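You operate a simulated robot arm through the tools that you are given. There is no shell and no other tool.

Carry out the task below with a simulated robot arm. There is one attempt and no reset: what you move stays moved.

## Task
Wipe the lint off the reader's plate and read the black peg tray.
Fine: yellow cloth, put back; switch on after wiping, press READ once; the tray stays on the plate. What is to be rubbed or washed off counts as gone when no trace of it is left.

It is judged by the outcome, as a careful person would: the job done as asked, and still so three seconds after it is handed in. It fails if anything else is knocked over, pushed out of place, dropped, spilled or broken. Flat cloth is picked up by pressing the open fingertips on it (5 to 10 N) and closing them slowly along it; thin cloth reads only 2 to 8 mm in the jaws.

## Robot
A 6-joint arm with a two-finger gripper, fixed in place. Base frame: the origin is at the foot of the arm, x ahead of it, y to its left, z up; the work surface is at about z = 0. Readings come in m, rad, newtons and seconds.
With the tool pointing down near the work surface it reaches from about 0.24 to 0.62 m from the base axis. Its first joint turns from -1.152 to 1.152 rad. Payload 1.37 kg.
The TCP is the grasp point between the finger pads, 0.022 m short of the fingertips. In the tool frame z runs along the fingers and y along their closing line. The gripper opens to 0.092 m; its body begins 0.065 m behind the TCP.
Orientation is that of the tool frame in the base frame, as a unit quaternion [x, y, z, w]. With the fingers straight down and closing along the base's y, the tool's x points along the base's -x, its y along +y and its z along -z.

## Interface
- The arm moves only by the tool apply_moves. Its argument "steps" is a list of rows, each a list of 7 numbers: the shift along the tool's x, y, z in m, then the turn, a rotation vector about the tool's x, y, z in rad, then the gripper command, from -1 (shut) to 1 (fully open), values between in proportion. In form: [[tx, ty, tz, rx, ry, rz, fingers], ...]. A call has 1 to 20 rows; each row shifts and turns the commanded pose from where the row before left it, along the tool's axes as they then stand. Rows are played at 5 a second. More than 0.05 m and 0.15 rad between two rows, or a gripper value outside its range, and nothing of the call is played. A pose out of reach is approached as far as the arm can. The call stops where the force on the tool passes 40 N (or 10 N more than at its start, if that is more) or the arm is blocked; 0.2 s more then pass. Each finger travels about 0.0599 m/s and halts on what it meets, pressing with about 26 N; the grip force reading is that of the motor and also rises with nothing between the fingers. The clock runs only during rows and for 0.2 s after the last one: add rows that do not move to give the fingers time. The reply holds the time, the measured pose of the TCP, the force on the tool along the base axes, the opening and the grip force, in the units named above and with some noise, with the torque about the TCP (base axes, N m) and any sound that the robot's microphone picked up.
- Cameras (640 x 400 px; columns grow to the right, rows downward): "scene" is fixed at [0.0373, -0.4313, 0.5842]; the picture's right is [0.76, -0.65, 0.00], its down [-0.36, -0.43, -0.83] and it looks along [0.53, 0.63, -0.56] (base axes); focal length 355 px, centre (320, 200). "wrist" rides on the gripper at [0.071, 0.019, -0.102] in the tool frame; the picture's right is [-0.26, 0.97, 0.00], its down [-0.75, -0.20, -0.62] and it looks along [-0.60, -0.16, 0.78] (tool axes); focal length 280 px, centre (320, 200). There is no depth. A picture from a camera that has moved, and an enlarged one, comes with that camera's place and axes in the base frame and with its lens.
- snapshot(camera): a new picture of that camera. It takes no simulated time.
- inspect(camera, box): a new picture of the part [left, top, right, bottom] of that camera's present view, enlarged. It takes no simulated time.
- finish_job(): hands the job in; it is judged then, once.

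Nothing tells you positions but the pictures and the camera data. Unless the task says otherwise, let go and move clear before handing in.

The tools are called after "Call:" by a JSON object that holds its "fn" and its "kwargs". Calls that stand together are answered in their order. apply_moves: Moves the arm, as the interface text tells. Its arguments: {"type":"object","properties":{"steps":{"type":"array","items":{"type":"array","items":{"type":"number"}}}},"required":["steps"]} The other tools are called the same way: snapshot (camera) takes a picture; inspect (camera, box) takes an enlarged picture of a part of a camera's view; finish_job () hands the job in.

At the start:

```text
time_s: 0.0
tcp_pos: [0.4345, 0.069, 0.3692]
ee_rot: [-0.001, 1.0, 0.001, 0.001]
force: [0.2, 0.3, 0.0]
moment: [0.01, 0.02, -0.01]
grip_width: 0.0921
grip_force: 0.0
```

scene: 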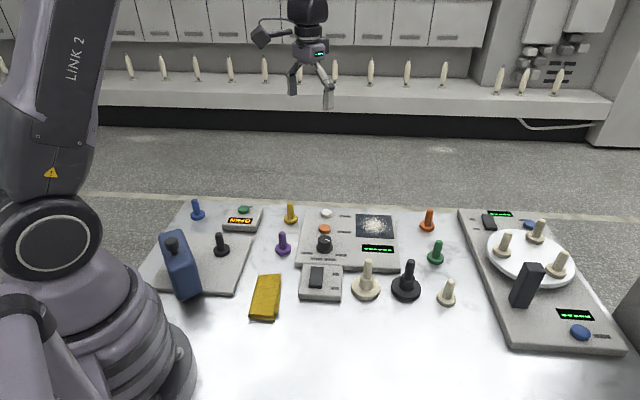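
wrist: 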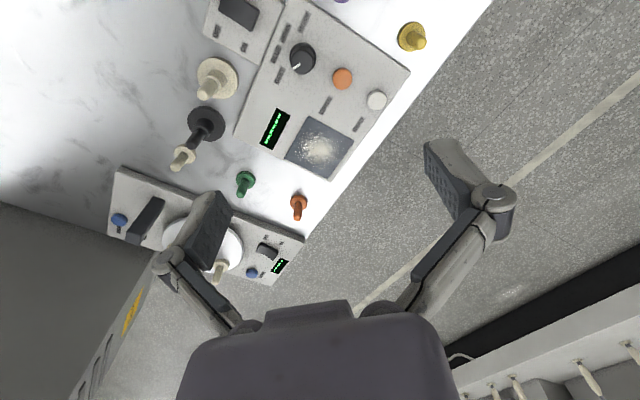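

I see a bench with a reader (dark plate with lint on it), a small switch box, several peg items, and a yellow cloth near the front. I'll zoom in on the parts before moving.

Call:
{"fn": "inspect", "kwargs": {"camera": "scene", "box": [280, 195, 420, 310]}}

Call:
{"fn": "inspect", "kwargs": {"camera": "scene", "box": [140, 190, 300, 330]}}

Call:
{"fn": "inspect", "kwargs": {"camera": "scene", "box": [440, 195, 630, 355]}}

Call:
{"fn": "inspect", "kwargs": {"camera": "wrist", "box": [180, 0, 440, 200]}}

```text
3.48 times, centred on (350, 252) of scene
camera zoom: at [0.0373, -0.4313, 0.5842], right [0.76, -0.65, 0.0], down [-0.36, -0.43, -0.83], along [0.53, 0.63, -0.56], focal length 1234 px, centre (216, 17)
```

zoom: 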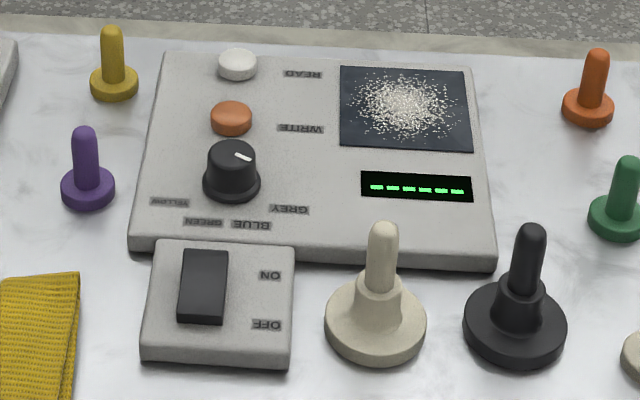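

```text
2.86 times, centred on (220, 260) of scene
camera zoom: at [0.0373, -0.4313, 0.5842], right [0.76, -0.65, 0.0], down [-0.36, -0.43, -0.83], along [0.53, 0.63, -0.56], focal length 1014 px, centre (606, 29)
```

zoom: 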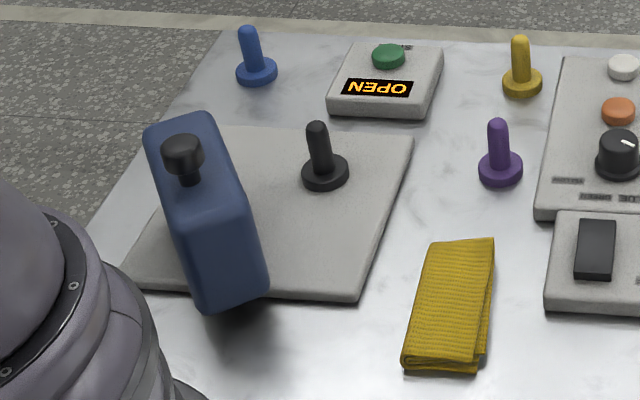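

```text
2.50 times, centred on (535, 275) of scene
camera zoom: at [0.0373, -0.4313, 0.5842], right [0.76, -0.65, 0.0], down [-0.36, -0.43, -0.83], along [0.53, 0.63, -0.56], focal length 887 px, centre (-218, 12)
```

zoom: 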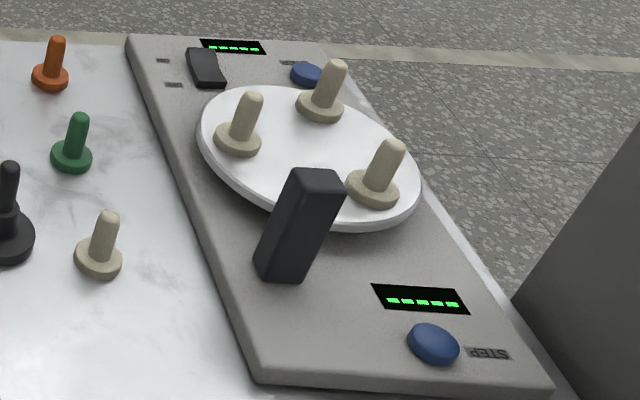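

```text
2.00 times, centred on (310, 100) of wrist
camera zoom: at [0.3639, 0.0879, 0.4712], right [0.26, 0.97, 0.0], down [0.75, -0.2, 0.63], along [0.6, -0.16, -0.78], focal length 561 px, centre (340, 400)
```

zoom: 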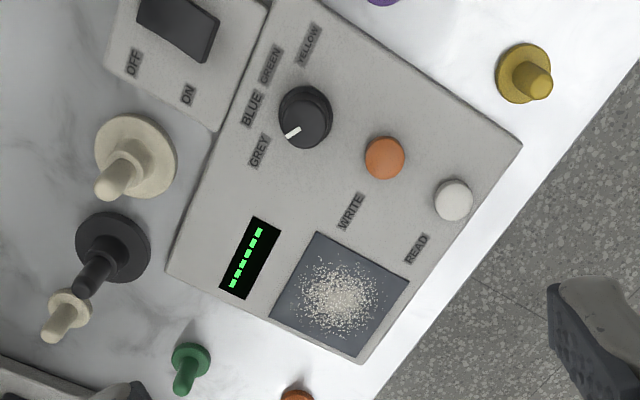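

The cloth looks to be at about (0.28, 0.03), the lint plate at about (0.60, 0.02), the large black peg tray at about (0.505, -0.16), the READ button at about (0.535, 0.135) and the rocker switch at about (0.37, -0.02). I'll move over the near side for a closer look at the cloth and the switch.

Call:
{"fn": "apply_moves", "kwargs": {"steps": [[0.029, -0.008, 0.02, 0, 0, 0, 1], [0.029, -0.008, 0.02, 0, 0, 0, 1], [0.029, -0.008, 0.02, 0, 0, 0, 1], [0.029, -0.008, 0.02, 0, 0, 0, 1], [0.029, -0.007, 0.02, 0, 0, 0, 1], [0, 0, 0, 0, 0, 0, 1]]}}

Call:
{"fn": "snapshot", "kwargs": {"camera": "wrist"}}

Call:
{"fn": "inspect", "kwargs": {"camera": "scene", "box": [285, 250, 365, 310]}}

Call:
{"fn": "inspect", "kwargs": {"camera": "scene", "box": [340, 240, 470, 320]}}

```text
time_s: 1.4
tcp_pos: [0.2873, 0.0291, 0.2689]
ee_rot: [0.0, 1.0, 0.001, 0.001]
force: [0.3, 0.6, 0.2]
moment: [0.0, 0.02, 0.0]
grip_width: 0.092
grip_force: 0.1
```

```text
taken
camera wrist: at [0.2172, 0.0484, 0.3703], right [0.26, 0.97, 0.0], down [0.75, -0.2, 0.63], along [0.6, -0.16, -0.78], focal length 280 px, centre (320, 200)
```

wrist: 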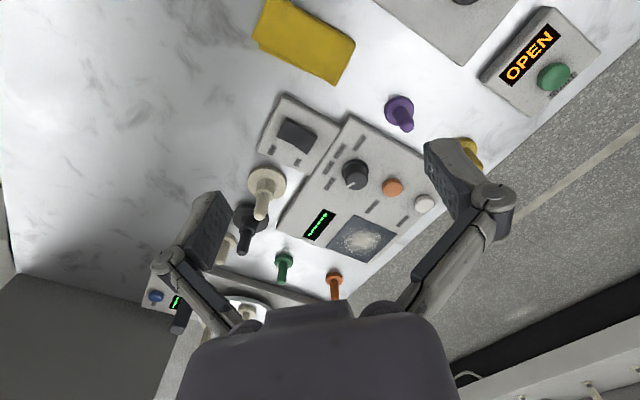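

```text
6.67 times, centred on (325, 280) of scene
camera zoom: at [0.0373, -0.4313, 0.5842], right [0.76, -0.65, 0.0], down [-0.36, -0.43, -0.83], along [0.53, 0.63, -0.56], focal length 2366 px, centre (287, -333)
```

zoom: 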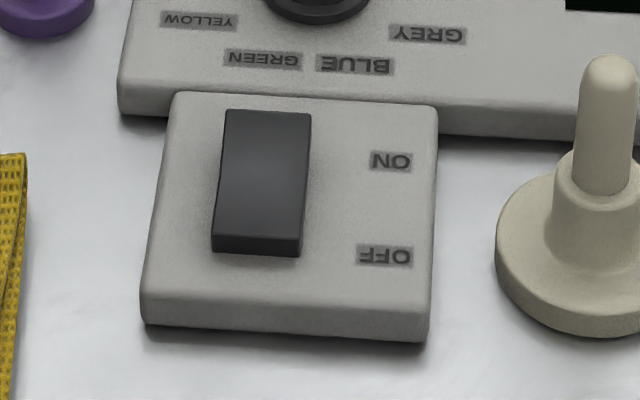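

```text
4.92 times, centred on (405, 280) of scene
camera zoom: at [0.0373, -0.4313, 0.5842], right [0.76, -0.65, 0.0], down [-0.36, -0.43, -0.83], along [0.53, 0.63, -0.56], focal length 1747 px, centre (-98, -194)
```

zoom: 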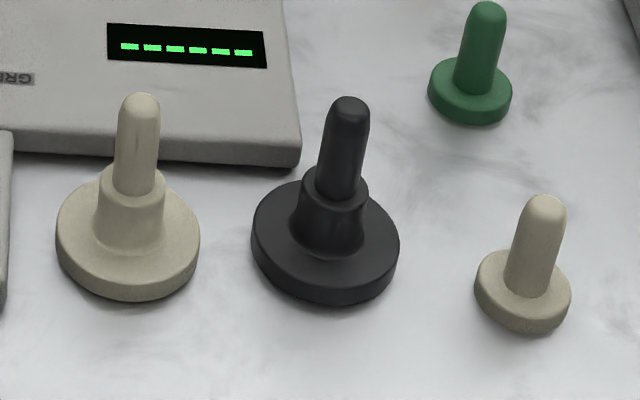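

The cloth is in view at the top of the wrist picture, folded and lying at about 45°, centred near (0.27, 0.02). Before going on I'll zoom in on the rocker and the cloth.

Call:
{"fn": "inspect", "kwargs": {"camera": "wrist", "box": [250, 85, 350, 175]}}

Call:
{"fn": "inspect", "kwargs": {"camera": "wrist", "box": [220, 0, 380, 100]}}

Call:
{"fn": "inspect", "kwargs": {"camera": "scene", "box": [230, 260, 300, 330]}}

```text
4.44 times, centred on (300, 130) of wrist
camera zoom: at [0.2172, 0.0484, 0.3703], right [0.26, 0.97, 0.0], down [0.75, -0.2, 0.63], along [0.6, -0.16, -0.78], focal length 1246 px, centre (409, 511)
```

zoom: 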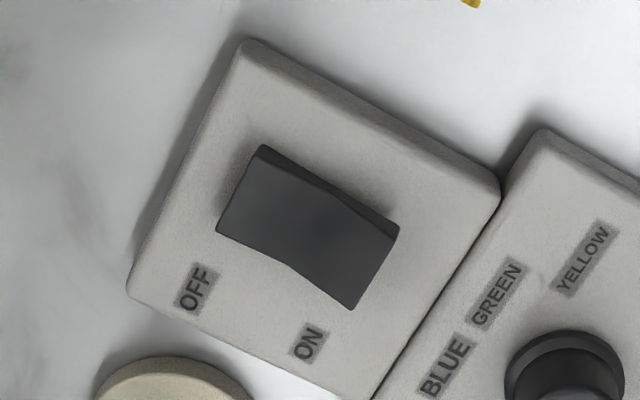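

```text
4.00 times, centred on (300, 50) of wrist
camera zoom: at [0.2172, 0.0484, 0.3703], right [0.26, 0.97, 0.0], down [0.75, -0.2, 0.63], along [0.6, -0.16, -0.78], focal length 1122 px, centre (400, 800)
```

zoom: 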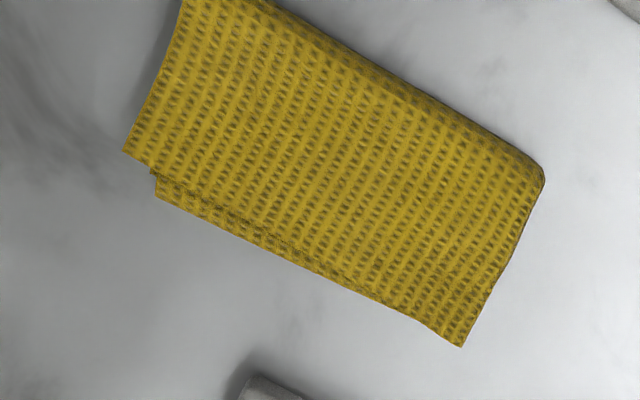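

```text
5.71 times, centred on (265, 295) of scene
camera zoom: at [0.0373, -0.4313, 0.5842], right [0.76, -0.65, 0.0], down [-0.36, -0.43, -0.83], along [0.53, 0.63, -0.56], focal length 2028 px, centre (634, -343)
```

zoom: 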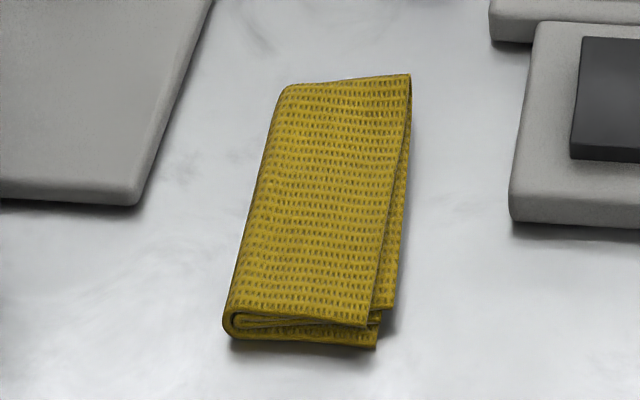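

The rocker's ON half stands raised, so it is off now. I'll turn the gripper about 47° to match the cloth and drop partway over its centre.

Call:
{"fn": "apply_moves", "kwargs": {"steps": [[0, 0, 0, 0, 0, -0.1367, 0.3], [0, 0, 0, 0, 0, -0.1367, 0], [0, 0, 0, 0, 0, -0.1367, 0], [0, 0, 0, 0, 0, -0.1367, 0], [0, 0, 0, 0, 0, -0.1367, 0], [0, 0, 0, 0, 0, -0.1367, 0], [0.0048, 0.0014, 0.037, 0, 0, 0, 0], [0.0048, 0.0014, 0.037, 0, 0, 0, 0], [0.0048, 0.0014, 0.037, 0, 0, 0, 0], [0.0048, 0.0014, 0.037, 0, 0, 0, 0], [0, 0, 0, 0, 0, 0, 0]]}}

Call:
{"fn": "snapshot", "kwargs": {"camera": "wrist"}}

Call:
{"fn": "snapshot", "kwargs": {"camera": "scene"}}

```text
time_s: 3.8
tcp_pos: [0.2719, 0.0217, 0.1214]
ee_rot: [-0.399, 0.917, 0.001, 0.001]
force: [-0.6, 0.4, -1.1]
moment: [-0.02, 0.0, 0.0]
grip_width: 0.0459
grip_force: 0.0
```

```text
taken
camera wrist: at [0.2098, -0.0176, 0.2232], right [-0.53, 0.85, 0.0], down [0.66, 0.41, 0.63], along [0.53, 0.33, -0.78], focal length 280 px, centre (320, 200)
```

wrist: 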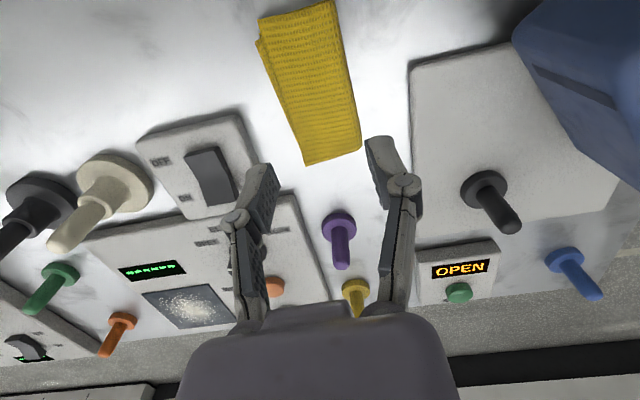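

```text
taken
```

scene: 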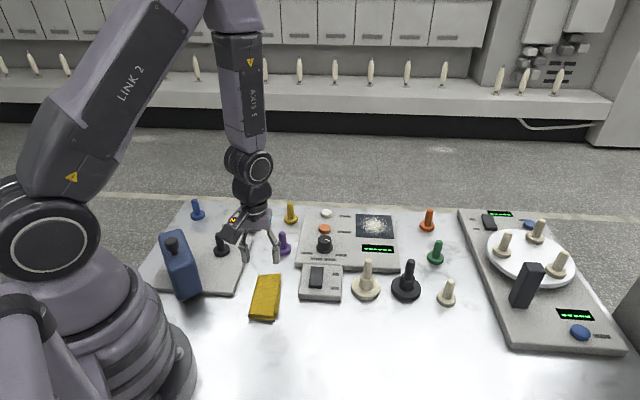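

The gripper sits square over the cloth's centre. I'll go down to just above it and then feel for contact in small steps.

Call:
{"fn": "apply_moves", "kwargs": {"steps": [[0.002, 0, 0.026, 0, 0, 0, 0], [0, 0, 0.026, 0, 0, 0, 0], [0, 0, 0.024, 0, 0, 0, 0], [0, 0, 0, 0, 0, 0, 0], [0, 0, 0.003, 0, 0, 0, 0], [0, 0, 0.002, 0, 0, 0, 0], [0, 0, 0, 0, 0, 0, 0]]}}

Call:
{"fn": "snapshot", "kwargs": {"camera": "scene"}}

```text
time_s: 5.4
tcp_pos: [0.2711, 0.0185, 0.0389]
ee_rot: [-0.399, 0.917, 0.0, 0.001]
force: [-0.1, 0.4, 0.2]
moment: [-0.03, -0.01, 0.0]
grip_width: 0.0465
grip_force: 0.4
```

```text
taken
```

scene: 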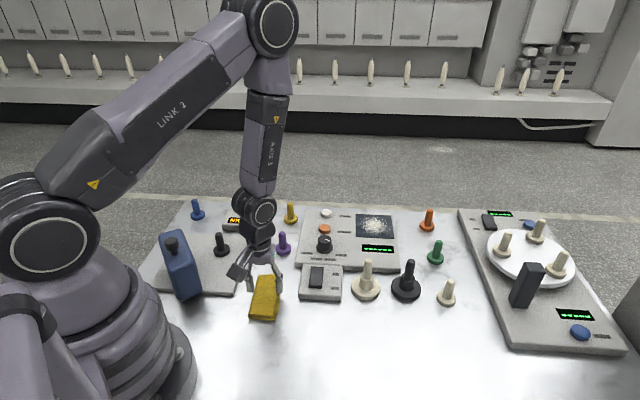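

The fingers are just above the middle of the cloth with no contact yet, so I'll keep going down in 1–2 mm steps.

Call:
{"fn": "apply_moves", "kwargs": {"steps": [[0, 0, 0.002, 0, 0, 0, 0], [0, 0, 0.002, 0, 0, 0, 0], [0, 0, 0, 0, 0, 0, 0]]}}

Call:
{"fn": "inspect", "kwargs": {"camera": "scene", "box": [220, 250, 310, 330]}}

```text
time_s: 6.2
tcp_pos: [0.2719, 0.0169, 0.0354]
ee_rot: [-0.399, 0.917, -0.001, 0.001]
force: [3.2, -1.5, 7.9]
moment: [-0.17, -0.21, 0.02]
grip_width: 0.0517
grip_force: 3.6
```

```text
5.00 times, centred on (265, 290) of scene
camera zoom: at [0.0373, -0.4313, 0.5842], right [0.76, -0.65, 0.0], down [-0.36, -0.43, -0.83], along [0.53, 0.63, -0.56], focal length 1774 px, centre (595, -250)
```

zoom: 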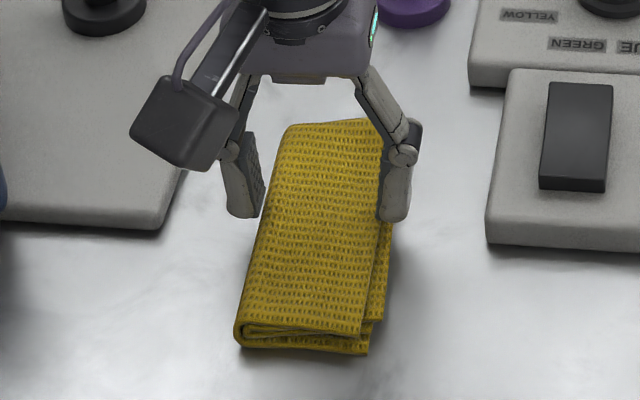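

The fingers landed on the cloth's very edges, since the opening matches the cloth width. I'll lift a little, narrow the opening to about 3 cm, shift slightly toward the cloth and press again.

Call:
{"fn": "apply_moves", "kwargs": {"steps": [[0, -0.003, -0.01, 0, 0, 0, -0.1], [0, 0, 0, 0, 0, 0, -0.35], [0, 0, 0, 0, 0, 0, -0.35], [0, 0, 0.004, 0, 0, 0, -0.35], [0, 0, 0.003, 0, 0, 0, -0.35], [0, 0, 0, 0, 0, 0, -0.35]]}}

Call:
{"fn": "inspect", "kwargs": {"camera": "scene", "box": [220, 250, 310, 330]}}

```text
time_s: 7.7
tcp_pos: [0.2722, 0.0159, 0.0425]
ee_rot: [-0.398, 0.917, 0.001, 0.0]
force: [-2.3, -0.7, 48.6]
moment: [0.48, 0.58, 0.01]
grip_width: 0.0393
grip_force: 26.7
stopped in row 6: the force on the tool passed its limit at 42 N (the readings are from after the stop); the commanded pose is now the measured one
```

```text
5.00 times, centred on (265, 290) of scene
camera zoom: at [0.0372, -0.4313, 0.5842], right [0.76, -0.65, 0.0], down [-0.36, -0.43, -0.83], along [0.53, 0.63, -0.56], focal length 1774 px, centre (595, -250)
```

zoom: 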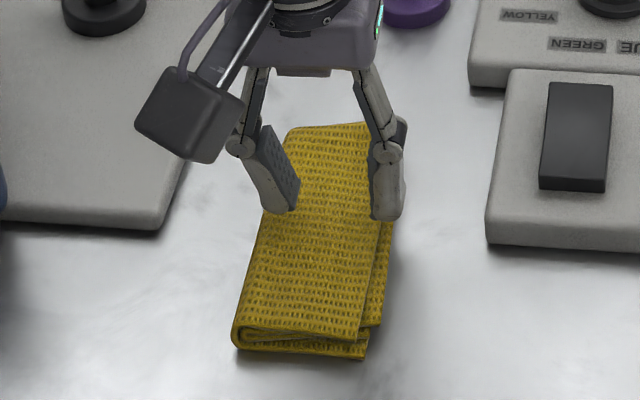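

The force rose too high because the closing fingers dug into the cloth. I'll raise the tool to relax it and check.

Call:
{"fn": "apply_moves", "kwargs": {"steps": [[0, 0, -0.004, 0, 0, 0, -0.15], [0, 0, 0, 0, 0, 0, -0.15]]}}

Call:
{"fn": "inspect", "kwargs": {"camera": "scene", "box": [220, 250, 310, 330]}}

Call:
{"fn": "snapshot", "kwargs": {"camera": "wrist"}}

```text
time_s: 8.3
tcp_pos: [0.2716, 0.0149, 0.0438]
ee_rot: [-0.399, 0.917, 0.001, 0.0]
force: [-1.3, -0.6, -0.2]
moment: [-0.04, 0.01, 0.03]
grip_width: 0.0402
grip_force: 0.1
```

```text
5.00 times, centred on (265, 290) of scene
camera zoom: at [0.0373, -0.4313, 0.5842], right [0.76, -0.65, 0.0], down [-0.36, -0.43, -0.83], along [0.53, 0.63, -0.56], focal length 1774 px, centre (595, -250)
```

zoom: 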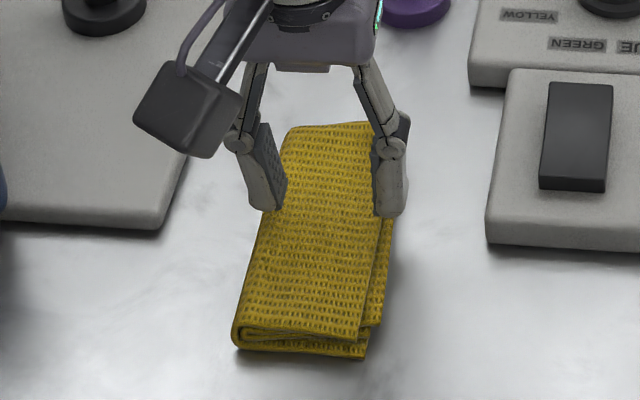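

```text
taken
camera wrist: at [0.2104, -0.023, 0.1459], right [-0.53, 0.85, 0.0], down [0.66, 0.41, 0.62], along [0.53, 0.33, -0.78], focal length 280 px, centre (320, 200)
```

wrist: 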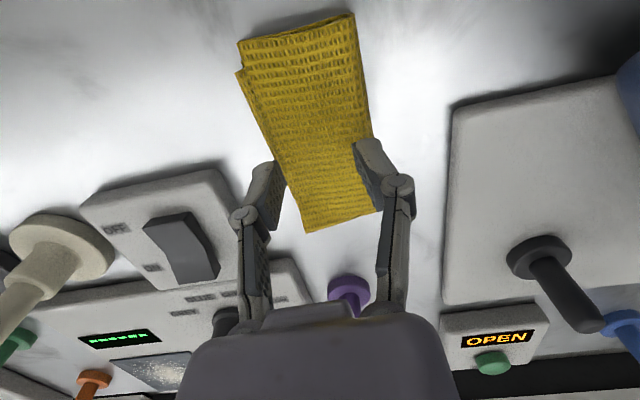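

The press is relaxed now, and the fingertips clearly reach lower as they close. I'll close in small steps and raise the tool slightly each time, to keep the press around 5–10 N.

Call:
{"fn": "apply_moves", "kwargs": {"steps": [[0, 0, 0, 0, 0, 0, -0.2], [0, 0, 0, 0, 0, 0, -0.2]]}}

```text
time_s: 8.9
tcp_pos: [0.2736, 0.0144, 0.0435]
ee_rot: [-0.399, 0.917, 0.002, 0.0]
force: [0.2, 0.3, 0.9]
moment: [0.0, -0.01, -0.02]
grip_width: 0.0365
grip_force: 0.1
```

Call:
{"fn": "apply_moves", "kwargs": {"steps": [[0, 0, 0.0015, 0, 0, 0, -0.2], [0, 0, 0, 0, 0, 0, -0.2]]}}

```text
time_s: 9.5
tcp_pos: [0.273, 0.0152, 0.042]
ee_rot: [-0.399, 0.917, 0.001, 0.0]
force: [0.4, 1.3, 6.0]
moment: [0.09, 0.07, -0.03]
grip_width: 0.039
grip_force: 1.0
```

There is contact at about 6 N. I'll start closing slowly, raising slightly with each step.

Call:
{"fn": "apply_moves", "kwargs": {"steps": [[0, 0, -0.0005, 0, 0, 0, -0.25], [0, 0, -0.0007, 0, 0, 0, -0.3], [0, 0, -0.0007, 0, 0, 0, -0.35]]}}

```text
time_s: 10.3
tcp_pos: [0.2717, 0.016, 0.0443]
ee_rot: [-0.399, 0.917, 0.001, 0.0]
force: [1.5, -2.5, 21.8]
moment: [-0.14, -0.15, -0.06]
grip_width: 0.0308
grip_force: 8.1
```

Call:
{"fn": "apply_moves", "kwargs": {"steps": [[0, 0, -0.0015, 0, 0, 0, -0.37], [0, 0, -0.0005, 0, 0, 0, -0.4]]}}

Call:
{"fn": "inspect", "kwargs": {"camera": "scene", "box": [220, 250, 310, 330]}}

```text
time_s: 10.9
tcp_pos: [0.2717, 0.0156, 0.0464]
ee_rot: [-0.399, 0.917, 0.0, -0.001]
force: [0.3, 0.4, -0.7]
moment: [0.01, 0.0, 0.01]
grip_width: 0.0275
grip_force: 0.0
```

```text
5.00 times, centred on (265, 290) of scene
camera zoom: at [0.0373, -0.4313, 0.5842], right [0.76, -0.65, 0.0], down [-0.36, -0.43, -0.83], along [0.53, 0.63, -0.56], focal length 1774 px, centre (595, -250)
```

zoom: 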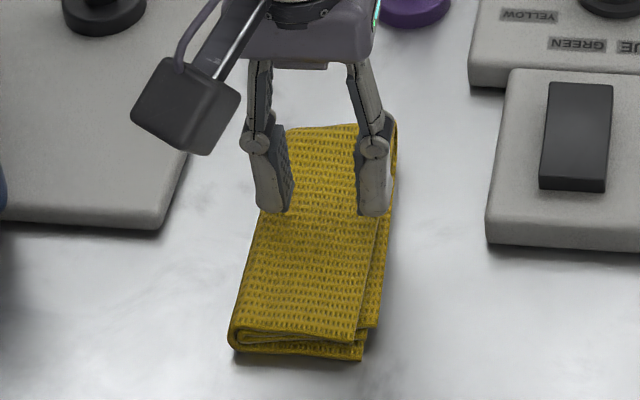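

Call:
{"fn": "apply_moves", "kwargs": {"steps": [[0, 0, 0.001, 0, 0, 0, -0.4], [0, 0, 0, 0, 0, 0, -0.4]]}}

```text
time_s: 11.5
tcp_pos: [0.2731, 0.0152, 0.0453]
ee_rot: [-0.399, 0.917, 0.001, 0.0]
force: [-1.2, -0.2, 5.8]
moment: [0.03, 0.09, 0.01]
grip_width: 0.0279
grip_force: 0.3
```

Call:
{"fn": "apply_moves", "kwargs": {"steps": [[0, 0, -0.0006, 0, 0, 0, -0.45], [0, 0, -0.0006, 0, 0, 0, -0.5], [0, 0, -0.0006, 0, 0, 0, -0.55]]}}

```text
time_s: 12.3
tcp_pos: [0.2719, 0.0158, 0.0468]
ee_rot: [-0.398, 0.917, 0.001, 0.0]
force: [-0.3, 0.2, -1.2]
moment: [0.0, -0.02, -0.02]
grip_width: 0.0205
grip_force: 0.1
```

Call:
{"fn": "apply_moves", "kwargs": {"steps": [[0, 0, 0.001, 0, 0, 0, -0.55], [0, 0, 0, 0, 0, 0, -0.55]]}}

Call:
{"fn": "inspect", "kwargs": {"camera": "scene", "box": [220, 250, 310, 330]}}

```text
time_s: 12.9
tcp_pos: [0.2723, 0.0162, 0.0471]
ee_rot: [-0.399, 0.917, 0.0, 0.0]
force: [-0.5, -0.1, -0.7]
moment: [0.02, 0.0, 0.0]
grip_width: 0.0208
grip_force: 0.1
```

```text
5.00 times, centred on (265, 290) of scene
camera zoom: at [0.0373, -0.4313, 0.5842], right [0.76, -0.65, 0.0], down [-0.36, -0.43, -0.83], along [0.53, 0.63, -0.56], focal length 1774 px, centre (595, -250)
```

zoom: 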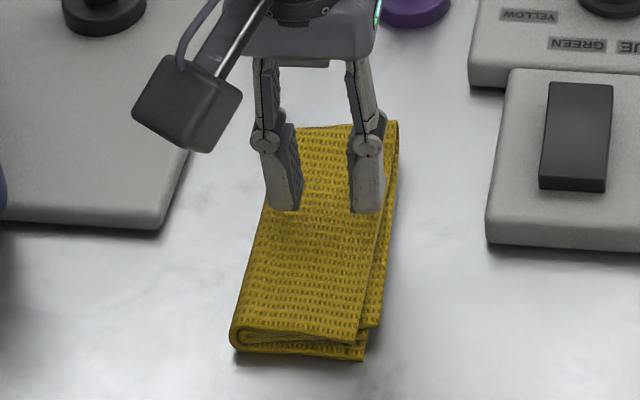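

I've lost contact and the fingers are already narrow. I'll reopen to about 4 cm, press again, and close with a raise profile based on these readings.

Call:
{"fn": "apply_moves", "kwargs": {"steps": [[0, 0, -0.002, 0, 0, 0, -0.3], [0, 0, 0, 0, 0, 0, -0.13], [0, 0, 0.003, 0, 0, 0, -0.13], [0, 0, 0.002, 0, 0, 0, -0.13], [0, 0, 0, 0, 0, 0, -0.13]]}}

```text
time_s: 14.1
tcp_pos: [0.2724, 0.0165, 0.0438]
ee_rot: [-0.399, 0.917, 0.001, 0.0]
force: [-0.9, -0.6, 0.1]
moment: [0.06, 0.02, -0.05]
grip_width: 0.04
grip_force: 0.0
```

Call:
{"fn": "apply_moves", "kwargs": {"steps": [[0, 0, 0.0015, 0, 0, 0, -0.13], [0, 0, 0.0005, 0, 0, 0, -0.13], [0, 0, 0, 0, 0, 0, -0.13]]}}

```text
time_s: 14.9
tcp_pos: [0.2724, 0.0158, 0.0422]
ee_rot: [-0.399, 0.917, 0.001, 0.0]
force: [0.2, 1.3, 2.5]
moment: [0.04, 0.03, 0.02]
grip_width: 0.0407
grip_force: 1.0
```

Call:
{"fn": "apply_moves", "kwargs": {"steps": [[0, 0, 0.0006, 0, 0, 0, -0.13], [0, 0, 0, 0, 0, 0, -0.13]]}}

```text
time_s: 15.5
tcp_pos: [0.2719, 0.0156, 0.0406]
ee_rot: [-0.399, 0.917, 0.001, 0.0]
force: [-0.2, 1.5, 3.3]
moment: [0.08, 0.1, -0.06]
grip_width: 0.0412
grip_force: 1.2
```

Call:
{"fn": "apply_moves", "kwargs": {"steps": [[0, 0, 0.0008, 0, 0, 0, -0.13], [0, 0, -0.0003, 0, 0, 0, -0.17], [0, 0, -0.0006, 0, 0, 0, -0.21], [0, 0, -0.0006, 0, 0, 0, -0.25]]}}

```text
time_s: 16.5
tcp_pos: [0.2723, 0.0154, 0.0404]
ee_rot: [-0.399, 0.917, 0.001, -0.001]
force: [-3.0, -0.1, 7.4]
moment: [0.0, 0.08, 0.01]
grip_width: 0.039
grip_force: 24.6
```

Call:
{"fn": "inspect", "kwargs": {"camera": "scene", "box": [230, 260, 300, 320]}}

Call:
{"fn": "inspect", "kwargs": {"camera": "wrist", "box": [220, 100, 420, 240]}}

```text
6.67 times, centred on (265, 290) of scene
camera zoom: at [0.0373, -0.4313, 0.5842], right [0.76, -0.65, 0.0], down [-0.36, -0.43, -0.83], along [0.53, 0.63, -0.56], focal length 2366 px, centre (687, -400)
```

zoom: 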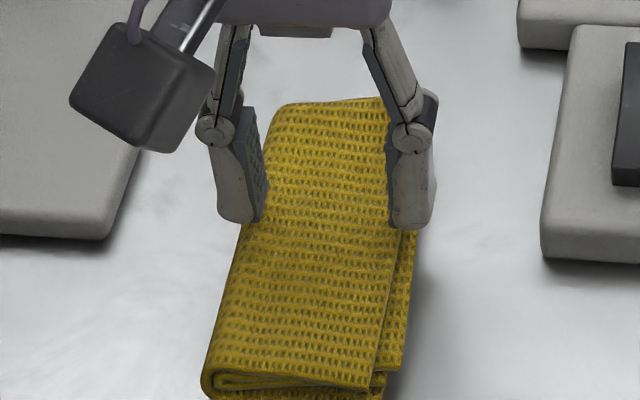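

```text
2.86 times, centred on (320, 170) of wrist
camera zoom: at [0.2099, -0.0225, 0.1429], right [-0.53, 0.85, 0.0], down [0.66, 0.41, 0.62], along [0.53, 0.33, -0.78], focal length 801 px, centre (320, 286)
```

zoom: 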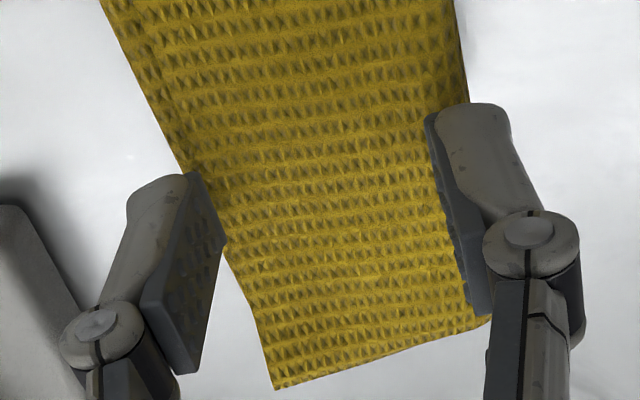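

The fingers are now squeezing the folded cloth from both sides with about 25 N. I'll command a tighter grip and raise it a few millimetres to see whether the whole folded stack comes along.

Call:
{"fn": "apply_moves", "kwargs": {"steps": [[0, 0, 0, 0, 0, 0, -0.3], [0, 0, 0, 0, 0, 0, -0.35], [0, 0, -0.001, 0, 0, 0, -0.4], [0, 0, 0, 0, 0, 0, -0.4]]}}

Call:
{"fn": "inspect", "kwargs": {"camera": "scene", "box": [230, 260, 300, 320]}}

```text
time_s: 17.5
tcp_pos: [0.2729, 0.0157, 0.0418]
ee_rot: [-0.399, 0.917, 0.001, -0.001]
force: [-3.9, 0.9, 8.7]
moment: [0.04, 0.06, 0.01]
grip_width: 0.0363
grip_force: 26.3
```

```text
6.67 times, centred on (265, 290) of scene
camera zoom: at [0.0373, -0.4313, 0.5842], right [0.76, -0.65, 0.0], down [-0.36, -0.43, -0.83], along [0.53, 0.63, -0.56], focal length 2366 px, centre (687, -400)
```

zoom: 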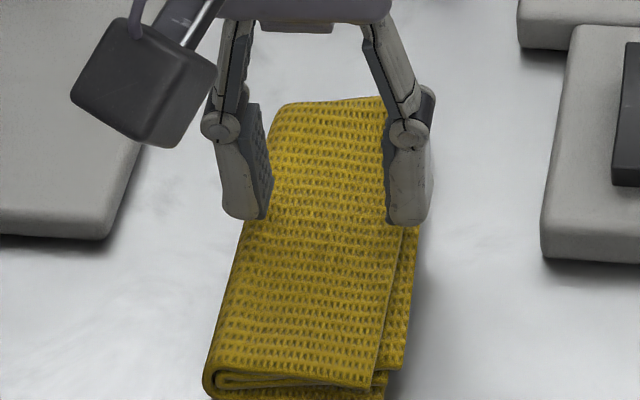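

Call:
{"fn": "apply_moves", "kwargs": {"steps": [[0, 0, -0.001, 0, 0, 0, -0.5], [0, 0, -0.001, 0, 0, 0, -0.6], [0, 0, 0, 0, 0, 0, -0.6]]}}

Call:
{"fn": "inspect", "kwargs": {"camera": "scene", "box": [230, 260, 300, 320]}}

```text
time_s: 18.0
tcp_pos: [0.2732, 0.0158, 0.0461]
ee_rot: [-0.399, 0.917, 0.0, 0.001]
force: [-0.8, 3.0, 4.5]
moment: [-0.01, 0.02, -0.01]
grip_width: 0.0001
grip_force: 25.9
stopped in row 2: the force on the tool passed its limit at 54 N (the readings are from after the stop); the commanded pose is now the measured one
```

```text
6.67 times, centred on (265, 290) of scene
camera zoom: at [0.0373, -0.4313, 0.5842], right [0.76, -0.65, 0.0], down [-0.36, -0.43, -0.83], along [0.53, 0.63, -0.56], focal length 2366 px, centre (687, -400)
```

zoom: 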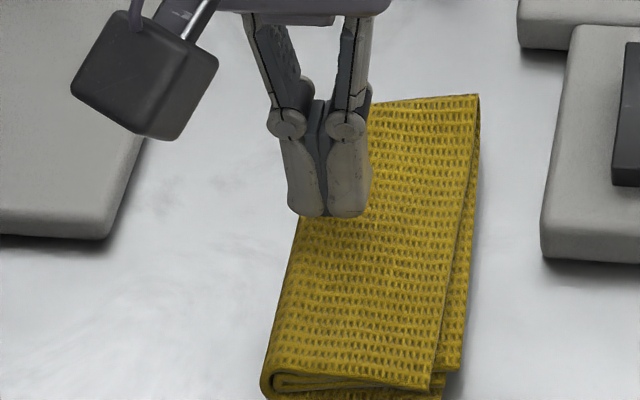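

The cloth popped sideways out of the pinch by about 2 cm toward the switch box, and its fold is still neat. I'll lift off, open, and turn the gripper 90° so the fingers can press and close along the cloth's long side instead.

Call:
{"fn": "apply_moves", "kwargs": {"steps": [[0, 0, -0.03, 0, 0, 0, -0.8], [0, 0, -0.03, 0, 0, 0, -0.5], [0, 0, -0.03, 0, 0, 0.14, 0], [0, 0, 0, 0, 0, 0.143, 0], [0, 0, 0, 0, 0, 0.143, 0], [0, 0, 0, 0, 0, 0.143, 0], [0, 0, 0, 0, 0, 0.143, 0], [0, 0, 0, 0, 0, 0.143, 0], [0, 0, 0, 0, 0, 0.143, 0], [0, 0, 0, 0, 0, 0.143, 0], [0, 0, 0, 0, 0, 0.143, 0], [0, 0, 0, 0, 0, 0.143, 0], [0, 0, 0, 0, 0, 0.143, 0], [0, 0, 0, 0, 0, 0, 0]]}}

Call:
{"fn": "snapshot", "kwargs": {"camera": "wrist"}}

Call:
{"fn": "snapshot", "kwargs": {"camera": "scene"}}

```text
time_s: 21.0
tcp_pos: [0.2729, 0.0154, 0.1359]
ee_rot: [0.366, 0.931, 0.001, 0.0]
force: [0.3, 1.0, 0.1]
moment: [-0.02, 0.0, 0.03]
grip_width: 0.0463
grip_force: 0.1
```

```text
taken
camera wrist: at [0.234, 0.0784, 0.2369], right [0.85, 0.53, 0.0], down [0.41, -0.66, 0.62], along [0.33, -0.53, -0.78], focal length 280 px, centre (320, 200)
```

wrist: 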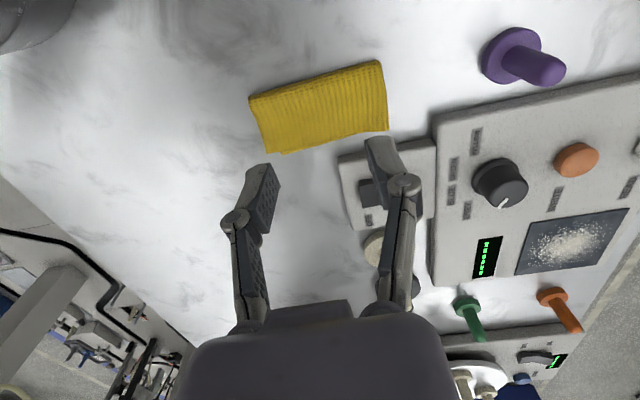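

```text
taken
```

scene: 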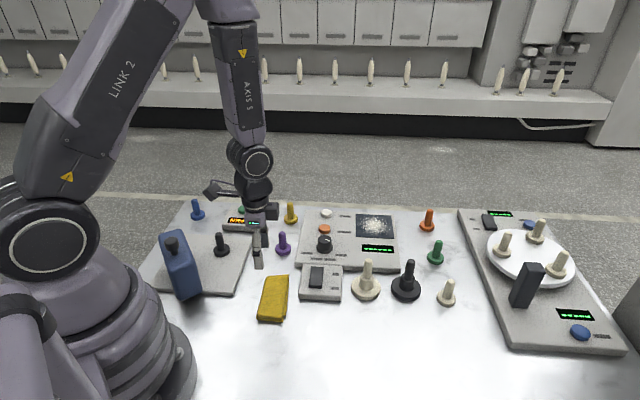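

The cloth now centres at about (0.280, 0.004), still at roughly 46°. I'll move over it with the fingers spread along its length and press down gently.

Call:
{"fn": "apply_moves", "kwargs": {"steps": [[-0.013, -0.0035, 0.03, 0, 0, 0, -0.13], [0, 0, 0.03, 0, 0, 0, -0.13], [0, 0, 0.026, 0, 0, 0, -0.13], [0, 0, 0, 0, 0, 0, -0.13]]}}

Call:
{"fn": "inspect", "kwargs": {"camera": "scene", "box": [230, 250, 320, 330]}}

Call:
{"fn": "snapshot", "kwargs": {"camera": "wrist"}}

```text
time_s: 22.0
tcp_pos: [0.2792, 0.0032, 0.0501]
ee_rot: [0.366, 0.93, 0.001, 0.001]
force: [0.5, 0.3, 0.4]
moment: [0.02, -0.02, 0.0]
grip_width: 0.04
grip_force: 0.1
```

```text
5.00 times, centred on (275, 290) of scene
camera zoom: at [0.0373, -0.4313, 0.5842], right [0.76, -0.65, 0.0], down [-0.36, -0.43, -0.83], along [0.53, 0.63, -0.56], focal length 1774 px, centre (545, -250)
```

zoom: 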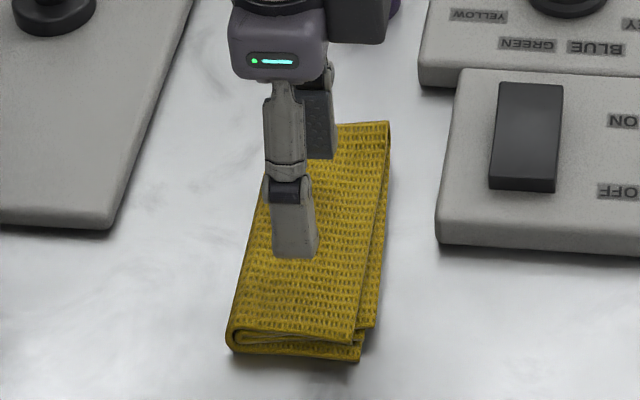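

```text
taken
camera wrist: at [0.2407, 0.0663, 0.1521], right [0.85, 0.53, 0.0], down [0.41, -0.66, 0.63], along [0.33, -0.53, -0.78], focal length 280 px, centre (320, 200)
```

wrist: 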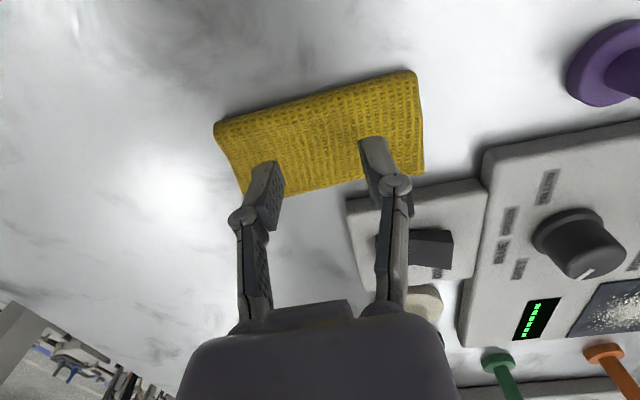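

Call:
{"fn": "apply_moves", "kwargs": {"steps": [[0.004, 0, 0.003, 0, 0, 0, -0.13], [0, 0, 0.003, 0, 0, 0, -0.13], [0, 0, 0.0015, 0, 0, 0, -0.13], [0, 0, 0, 0, 0, 0, -0.13]]}}

```text
time_s: 22.9
tcp_pos: [0.2764, 0.0069, 0.045]
ee_rot: [0.366, 0.931, 0.001, 0.0]
force: [-4.6, -5.6, 51.7]
moment: [-0.3, 0.16, 0.06]
grip_width: 0.0333
grip_force: 25.2
stopped in row 4: the force on the tool passed its limit at 50 N (the readings are from after the stop); the commanded pose is now the measured one
```

The press came on harder than expected. I'll ease up to bring the force into the 5–10 N range.

Call:
{"fn": "apply_moves", "kwargs": {"steps": [[0, 0, -0.001, 0, 0, 0, -0.13], [0, 0, 0, 0, 0, 0, -0.13]]}}

```text
time_s: 23.5
tcp_pos: [0.2769, 0.0065, 0.0439]
ee_rot: [0.366, 0.931, 0.0, 0.001]
force: [-0.4, 0.5, 1.8]
moment: [0.0, 0.01, -0.04]
grip_width: 0.0407
grip_force: 0.1
```

Call:
{"fn": "apply_moves", "kwargs": {"steps": [[0, 0, 0.0005, 0, 0, 0, -0.13], [0, 0, 0, 0, 0, 0, -0.13]]}}

```text
time_s: 24.1
tcp_pos: [0.2756, 0.0068, 0.0441]
ee_rot: [0.366, 0.931, 0.0, 0.0]
force: [-1.0, -0.5, 12.8]
moment: [-0.09, 0.1, 0.01]
grip_width: 0.0419
grip_force: 4.1
```

Call:
{"fn": "apply_moves", "kwargs": {"steps": [[0, 0, -0.0006, 0, 0, 0, -0.16], [0, 0, -0.0005, 0, 0, 0, -0.19]]}}

```text
time_s: 24.7
tcp_pos: [0.2758, 0.0086, 0.0448]
ee_rot: [0.366, 0.931, 0.001, -0.001]
force: [1.2, -0.2, 3.9]
moment: [0.0, -0.04, -0.04]
grip_width: 0.0376
grip_force: 0.1
```

Call:
{"fn": "apply_moves", "kwargs": {"steps": [[0, 0, -0.0002, 0, 0, 0, -0.22], [0, 0, -0.0003, 0, 0, 0, -0.25]]}}

```text
time_s: 25.3
tcp_pos: [0.276, 0.0066, 0.0453]
ee_rot: [0.365, 0.931, 0.001, 0.0]
force: [0.5, 0.0, -0.2]
moment: [-0.02, -0.01, -0.03]
grip_width: 0.0344
grip_force: 0.0
```

Call:
{"fn": "apply_moves", "kwargs": {"steps": [[0, 0, 0, 0, 0, 0, -0.28], [0, 0, 0, 0, 0, 0, -0.31]]}}

```text
time_s: 25.9
tcp_pos: [0.2762, 0.0068, 0.0458]
ee_rot: [0.366, 0.931, 0.001, 0.0]
force: [-0.6, 0.5, 0.1]
moment: [-0.01, 0.01, 0.01]
grip_width: 0.0317
grip_force: 0.0
```

Call:
{"fn": "apply_moves", "kwargs": {"steps": [[0, 0, 0.0005, 0, 0, 0, -0.31], [0, 0, 0.0003, 0, 0, 0, -0.31]]}}

```text
time_s: 26.5
tcp_pos: [0.277, 0.0076, 0.0442]
ee_rot: [0.366, 0.931, 0.001, 0.001]
force: [-2.7, 2.5, 17.4]
moment: [0.04, 0.07, 0.02]
grip_width: 0.0333
grip_force: 0.5
```

Call:
{"fn": "apply_moves", "kwargs": {"steps": [[0, 0, -0.0003, 0, 0, 0, -0.34], [0, 0, -0.0003, 0, 0, 0, -0.37]]}}

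```text
time_s: 27.1
tcp_pos: [0.2767, 0.0071, 0.0452]
ee_rot: [0.365, 0.931, 0.001, 0.001]
force: [-0.9, -0.3, 14.1]
moment: [-0.05, 0.03, -0.02]
grip_width: 0.0299
grip_force: 0.8
```

Call:
{"fn": "apply_moves", "kwargs": {"steps": [[0, 0, -0.0004, 0, 0, 0, -0.4], [0, 0, -0.0003, 0, 0, 0, -0.43]]}}

Call:
{"fn": "inspect", "kwargs": {"camera": "scene", "box": [230, 250, 320, 330]}}

```text
time_s: 27.7
tcp_pos: [0.2759, 0.0077, 0.0452]
ee_rot: [0.366, 0.931, 0.001, -0.001]
force: [0.3, -0.9, 4.0]
moment: [-0.09, 0.03, 0.03]
grip_width: 0.0265
grip_force: 0.2
```

```text
5.00 times, centred on (275, 290) of scene
camera zoom: at [0.0373, -0.4313, 0.5842], right [0.76, -0.65, 0.0], down [-0.36, -0.43, -0.83], along [0.53, 0.63, -0.56], focal length 1774 px, centre (545, -250)
```

zoom: 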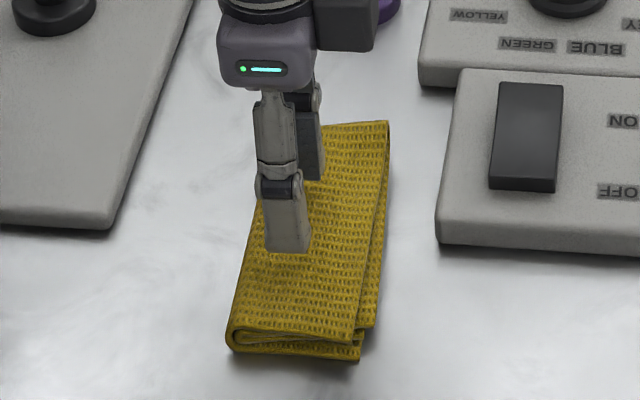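

Call:
{"fn": "apply_moves", "kwargs": {"steps": [[0, 0, 0, 0, 0, 0, -0.46], [0, 0, -0.0001, 0, 0, 0, -0.49]]}}

```text
time_s: 28.3
tcp_pos: [0.2765, 0.007, 0.0452]
ee_rot: [0.365, 0.931, 0.0, 0.001]
force: [0.8, -0.1, -0.5]
moment: [-0.01, 0.04, -0.01]
grip_width: 0.0237
grip_force: 0.4
```

Call:
{"fn": "apply_moves", "kwargs": {"steps": [[0, 0, 0.0005, 0, 0, 0, -0.5], [0, 0, 0.0002, 0, 0, 0, -0.52]]}}

```text
time_s: 28.9
tcp_pos: [0.2768, 0.0077, 0.0451]
ee_rot: [0.366, 0.931, 0.0, 0.001]
force: [-1.9, 1.1, 9.5]
moment: [0.02, 0.08, 0.0]
grip_width: 0.0231
grip_force: 1.0
```

Call:
{"fn": "apply_moves", "kwargs": {"steps": [[0, 0, -0.0001, 0, 0, 0, -0.56], [0, 0, -0.0001, 0, 0, 0, -0.59]]}}

```text
time_s: 29.5
tcp_pos: [0.2759, 0.0061, 0.0447]
ee_rot: [0.365, 0.931, 0.0, 0.001]
force: [-1.9, 0.2, 11.9]
moment: [-0.03, 0.05, 0.02]
grip_width: 0.0191
grip_force: 0.1
```

Call:
{"fn": "apply_moves", "kwargs": {"steps": [[0, 0, -0.0002, 0, 0, 0, -0.63], [0, 0, -0.0001, 0, 0, 0, -0.66]]}}

```text
time_s: 30.1
tcp_pos: [0.2757, 0.0073, 0.0458]
ee_rot: [0.366, 0.931, 0.001, 0.001]
force: [-0.9, 1.7, 8.9]
moment: [0.08, 0.02, 0.01]
grip_width: 0.0162
grip_force: 0.1
```

Call:
{"fn": "apply_moves", "kwargs": {"steps": [[0, 0, -0.0001, 0, 0, 0, -0.7], [0, 0, -0.0001, 0, 0, 0, -0.73]]}}

```text
time_s: 30.7
tcp_pos: [0.2754, 0.0057, 0.0454]
ee_rot: [0.366, 0.931, 0.0, 0.001]
force: [0.4, -1.9, 4.1]
moment: [-0.06, 0.02, 0.01]
grip_width: 0.0126
grip_force: 0.1
```

Call:
{"fn": "apply_moves", "kwargs": {"steps": [[0, 0, 0.0002, 0, 0, 0, -0.77], [0, 0, 0, 0, 0, 0, -0.81]]}}

```text
time_s: 31.3
tcp_pos: [0.2758, 0.0073, 0.0457]
ee_rot: [0.366, 0.931, 0.0, 0.0]
force: [-0.4, -0.5, 4.6]
moment: [0.01, 0.03, 0.0]
grip_width: 0.009
grip_force: 0.2
```

Call:
{"fn": "apply_moves", "kwargs": {"steps": [[0, 0, 0.0003, 0, 0, 0, -0.84], [0, 0, 0, 0, 0, 0, -0.87], [0, 0, 0, 0, 0, 0, -0.9]]}}

Call:
{"fn": "inspect", "kwargs": {"camera": "scene", "box": [230, 250, 320, 330]}}

```text
time_s: 32.1
tcp_pos: [0.276, 0.0072, 0.0457]
ee_rot: [0.365, 0.931, 0.001, 0.001]
force: [-0.3, 0.0, 3.4]
moment: [-0.01, 0.02, -0.02]
grip_width: 0.0059
grip_force: 0.1
```

```text
5.00 times, centred on (275, 290) of scene
camera zoom: at [0.0373, -0.4313, 0.5842], right [0.76, -0.65, 0.0], down [-0.36, -0.43, -0.83], along [0.53, 0.63, -0.56], focal length 1774 px, centre (545, -250)
```

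zoom: 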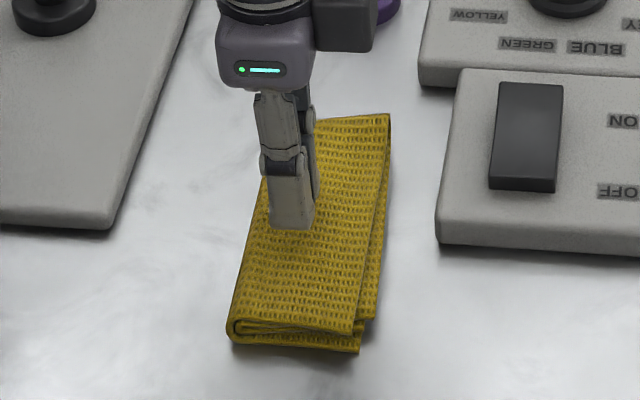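

Call:
{"fn": "apply_moves", "kwargs": {"steps": [[0, 0, 0.0003, 0, 0, 0, -0.93], [0, 0, 0, 0, 0, 0, -0.97], [0, 0, 0, 0, 0, 0, -1], [0, 0, 0, 0, 0, 0, -1]]}}

Call:
{"fn": "snapshot", "kwargs": {"camera": "wrist"}}

```text
time_s: 33.1
tcp_pos: [0.2763, 0.0067, 0.0449]
ee_rot: [0.366, 0.931, 0.001, 0.001]
force: [-0.2, 1.0, 0.1]
moment: [-0.01, 0.01, 0.0]
grip_width: 0.0057
grip_force: 25.9
```

```text
taken
camera wrist: at [0.2378, 0.07, 0.147], right [0.85, 0.53, 0.0], down [0.41, -0.66, 0.62], along [0.33, -0.53, -0.78], focal length 280 px, centre (320, 200)
```

wrist: 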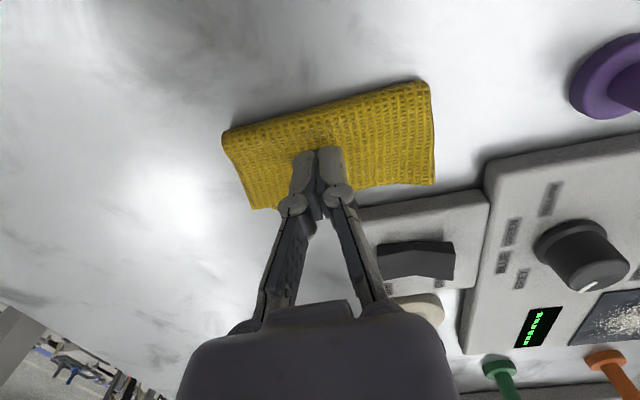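

The jaws read 5.7 mm with 26 N, so the cloth is pinched. I'll lift it slowly and check.

Call:
{"fn": "apply_moves", "kwargs": {"steps": [[0, 0, -0.01, 0, 0, 0, -1], [0, 0, -0.02, 0, 0, 0, -1], [0, 0, -0.03, 0, 0, 0, -1], [0, 0, 0, 0, 0, 0, -1]]}}

Call:
{"fn": "inspect", "kwargs": {"camera": "scene", "box": [210, 200, 340, 330]}}

Call:
{"fn": "snapshot", "kwargs": {"camera": "wrist"}}

```text
time_s: 34.1
tcp_pos: [0.2758, 0.0059, 0.1047]
ee_rot: [0.366, 0.931, 0.001, 0.001]
force: [-0.9, 0.0, 0.0]
moment: [0.01, -0.02, 0.02]
grip_width: 0.0
grip_force: 26.1
```

```text
3.08 times, centred on (275, 265) of scene
camera zoom: at [0.0373, -0.4313, 0.5842], right [0.76, -0.65, 0.0], down [-0.36, -0.43, -0.83], along [0.53, 0.63, -0.56], focal length 1092 px, centre (458, 0)
```

zoom: 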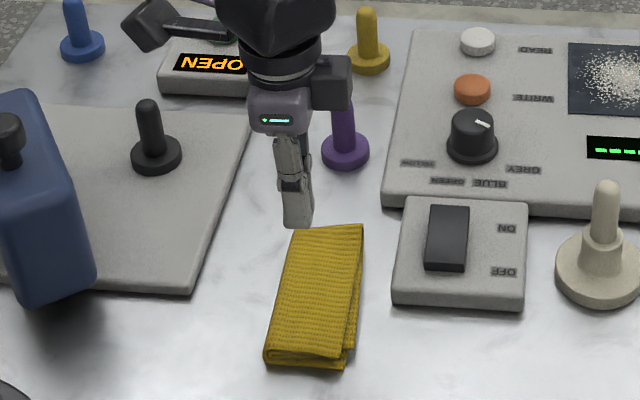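

```text
taken
camera wrist: at [0.2384, 0.0689, 0.2059], right [0.85, 0.53, 0.0], down [0.41, -0.66, 0.62], along [0.33, -0.53, -0.78], focal length 280 px, centre (320, 200)
```

wrist: 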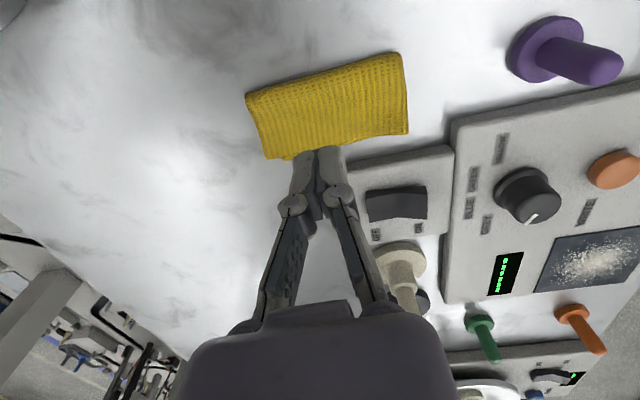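

The pinch slipped during the lift because my press at the end had dropped to 3–4 N. I'll re-centre and repeat, holding close to 10 N right through to closed.

Call:
{"fn": "apply_moves", "kwargs": {"steps": [[-0.002, 0.006, 0, 0, 0, 0, -0.6], [0, 0, 0.03, 0, 0, 0, -0.25], [0, 0, 0.025, 0, 0, 0, -0.25], [0, 0, 0, 0, 0, 0, -0.25]]}}

Call:
{"fn": "apply_moves", "kwargs": {"steps": [[0, 0, 0.0025, 0, 0, 0, -0.25], [0, 0, 0.001, 0, 0, 0, -0.25], [0, 0, 0, 0, 0, 0, -0.25]]}}

```text
time_s: 35.1
tcp_pos: [0.2807, 0.01, 0.0499]
ee_rot: [0.366, 0.931, 0.001, 0.001]
force: [-1.1, -0.5, 0.6]
moment: [0.0, 0.0, -0.01]
grip_width: 0.0346
grip_force: 0.0
```

```text
time_s: 35.9
tcp_pos: [0.2801, 0.0101, 0.0461]
ee_rot: [0.366, 0.931, 0.001, 0.0]
force: [0.0, 0.4, 0.1]
moment: [0.03, 0.01, 0.02]
grip_width: 0.0345
grip_force: 0.0
```

Call:
{"fn": "apply_moves", "kwargs": {"steps": [[0, 0, 0.001, 0, 0, 0, -0.25], [0, 0, 0.0005, 0, 0, 0, -0.25], [0, 0, 0, 0, 0, 0, -0.25]]}}

```text
time_s: 36.7
tcp_pos: [0.2821, 0.0088, 0.0453]
ee_rot: [0.366, 0.931, 0.001, 0.0]
force: [1.1, -0.1, 2.2]
moment: [-0.07, 0.02, 0.02]
grip_width: 0.0348
grip_force: 0.7
```

Call:
{"fn": "apply_moves", "kwargs": {"steps": [[0, 0, 0.0005, 0, 0, 0, -0.25], [0, 0, 0, 0, 0, 0, -0.25]]}}

```text
time_s: 37.3
tcp_pos: [0.2822, 0.0107, 0.044]
ee_rot: [0.366, 0.931, 0.001, 0.0]
force: [0.0, -1.4, 7.1]
moment: [-0.09, 0.04, 0.0]
grip_width: 0.0354
grip_force: 0.5
```

Call:
{"fn": "apply_moves", "kwargs": {"steps": [[0, 0, -0.0001, 0, 0, 0, -0.28], [0, 0, -0.0002, 0, 0, 0, -0.31], [0, 0, -0.0002, 0, 0, 0, -0.34]]}}

```text
time_s: 38.1
tcp_pos: [0.2818, 0.0102, 0.0441]
ee_rot: [0.366, 0.931, 0.0, 0.001]
force: [0.7, 0.1, 5.6]
moment: [-0.1, -0.01, 0.01]
grip_width: 0.0303
grip_force: 0.1
```

Call:
{"fn": "apply_moves", "kwargs": {"steps": [[0, 0, 0.0002, 0, 0, 0, -0.36], [0, 0, 0, 0, 0, 0, -0.38], [0, 0, 0, 0, 0, 0, -0.4]]}}

```text
time_s: 38.9
tcp_pos: [0.2806, 0.0105, 0.0442]
ee_rot: [0.365, 0.931, 0.0, 0.0]
force: [-0.9, -0.9, 11.1]
moment: [-0.03, 0.04, -0.01]
grip_width: 0.0284
grip_force: 0.5
```

Call:
{"fn": "apply_moves", "kwargs": {"steps": [[0, 0, -0.0001, 0, 0, 0, -0.43], [0, 0, -0.0001, 0, 0, 0, -0.46], [0, 0, -0.0001, 0, 0, 0, -0.49]]}}

```text
time_s: 39.7
tcp_pos: [0.2818, 0.0108, 0.0453]
ee_rot: [0.366, 0.931, 0.001, 0.001]
force: [-0.8, -2.0, 11.8]
moment: [-0.12, 0.07, -0.03]
grip_width: 0.0242
grip_force: 0.5
```

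Call:
{"fn": "apply_moves", "kwargs": {"steps": [[0, 0, -0.0001, 0, 0, 0, -0.52], [0, 0, -0.0001, 0, 0, 0, -0.55], [0, 0, -0.0001, 0, 0, 0, -0.58]]}}

```text
time_s: 40.5
tcp_pos: [0.2814, 0.011, 0.0455]
ee_rot: [0.366, 0.931, 0.001, 0.0]
force: [-0.4, -0.1, 9.4]
moment: [-0.02, 0.04, 0.0]
grip_width: 0.0195
grip_force: 0.1
```

Call:
{"fn": "apply_moves", "kwargs": {"steps": [[0, 0, 0, 0, 0, 0, -0.61], [0, 0, -0.0001, 0, 0, 0, -0.64], [0, 0, 0, 0, 0, 0, -0.67]]}}

```text
time_s: 41.3
tcp_pos: [0.281, 0.0101, 0.0446]
ee_rot: [0.366, 0.931, 0.001, 0.0]
force: [-0.1, -2.4, 5.9]
moment: [-0.1, 0.05, -0.04]
grip_width: 0.0156
grip_force: 0.4
```

Call:
{"fn": "apply_moves", "kwargs": {"steps": [[0, 0, 0.0002, 0, 0, 0, -0.7], [0, 0, 0.0001, 0, 0, 0, -0.73], [0, 0, 0, 0, 0, 0, -0.76]]}}

Call:
{"fn": "inspect", "kwargs": {"camera": "scene", "box": [230, 250, 320, 330]}}

```text
time_s: 42.1
tcp_pos: [0.282, 0.0104, 0.0454]
ee_rot: [0.365, 0.931, 0.001, 0.0]
force: [-1.5, 0.2, 12.8]
moment: [0.0, 0.06, 0.01]
grip_width: 0.0106
grip_force: 0.0
```

```text
5.00 times, centred on (275, 290) of scene
camera zoom: at [0.0373, -0.4313, 0.5842], right [0.76, -0.65, 0.0], down [-0.36, -0.43, -0.83], along [0.53, 0.63, -0.56], focal length 1774 px, centre (545, -250)
```

zoom: 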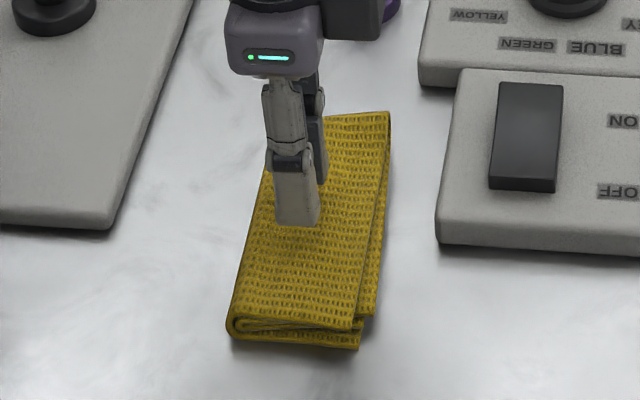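

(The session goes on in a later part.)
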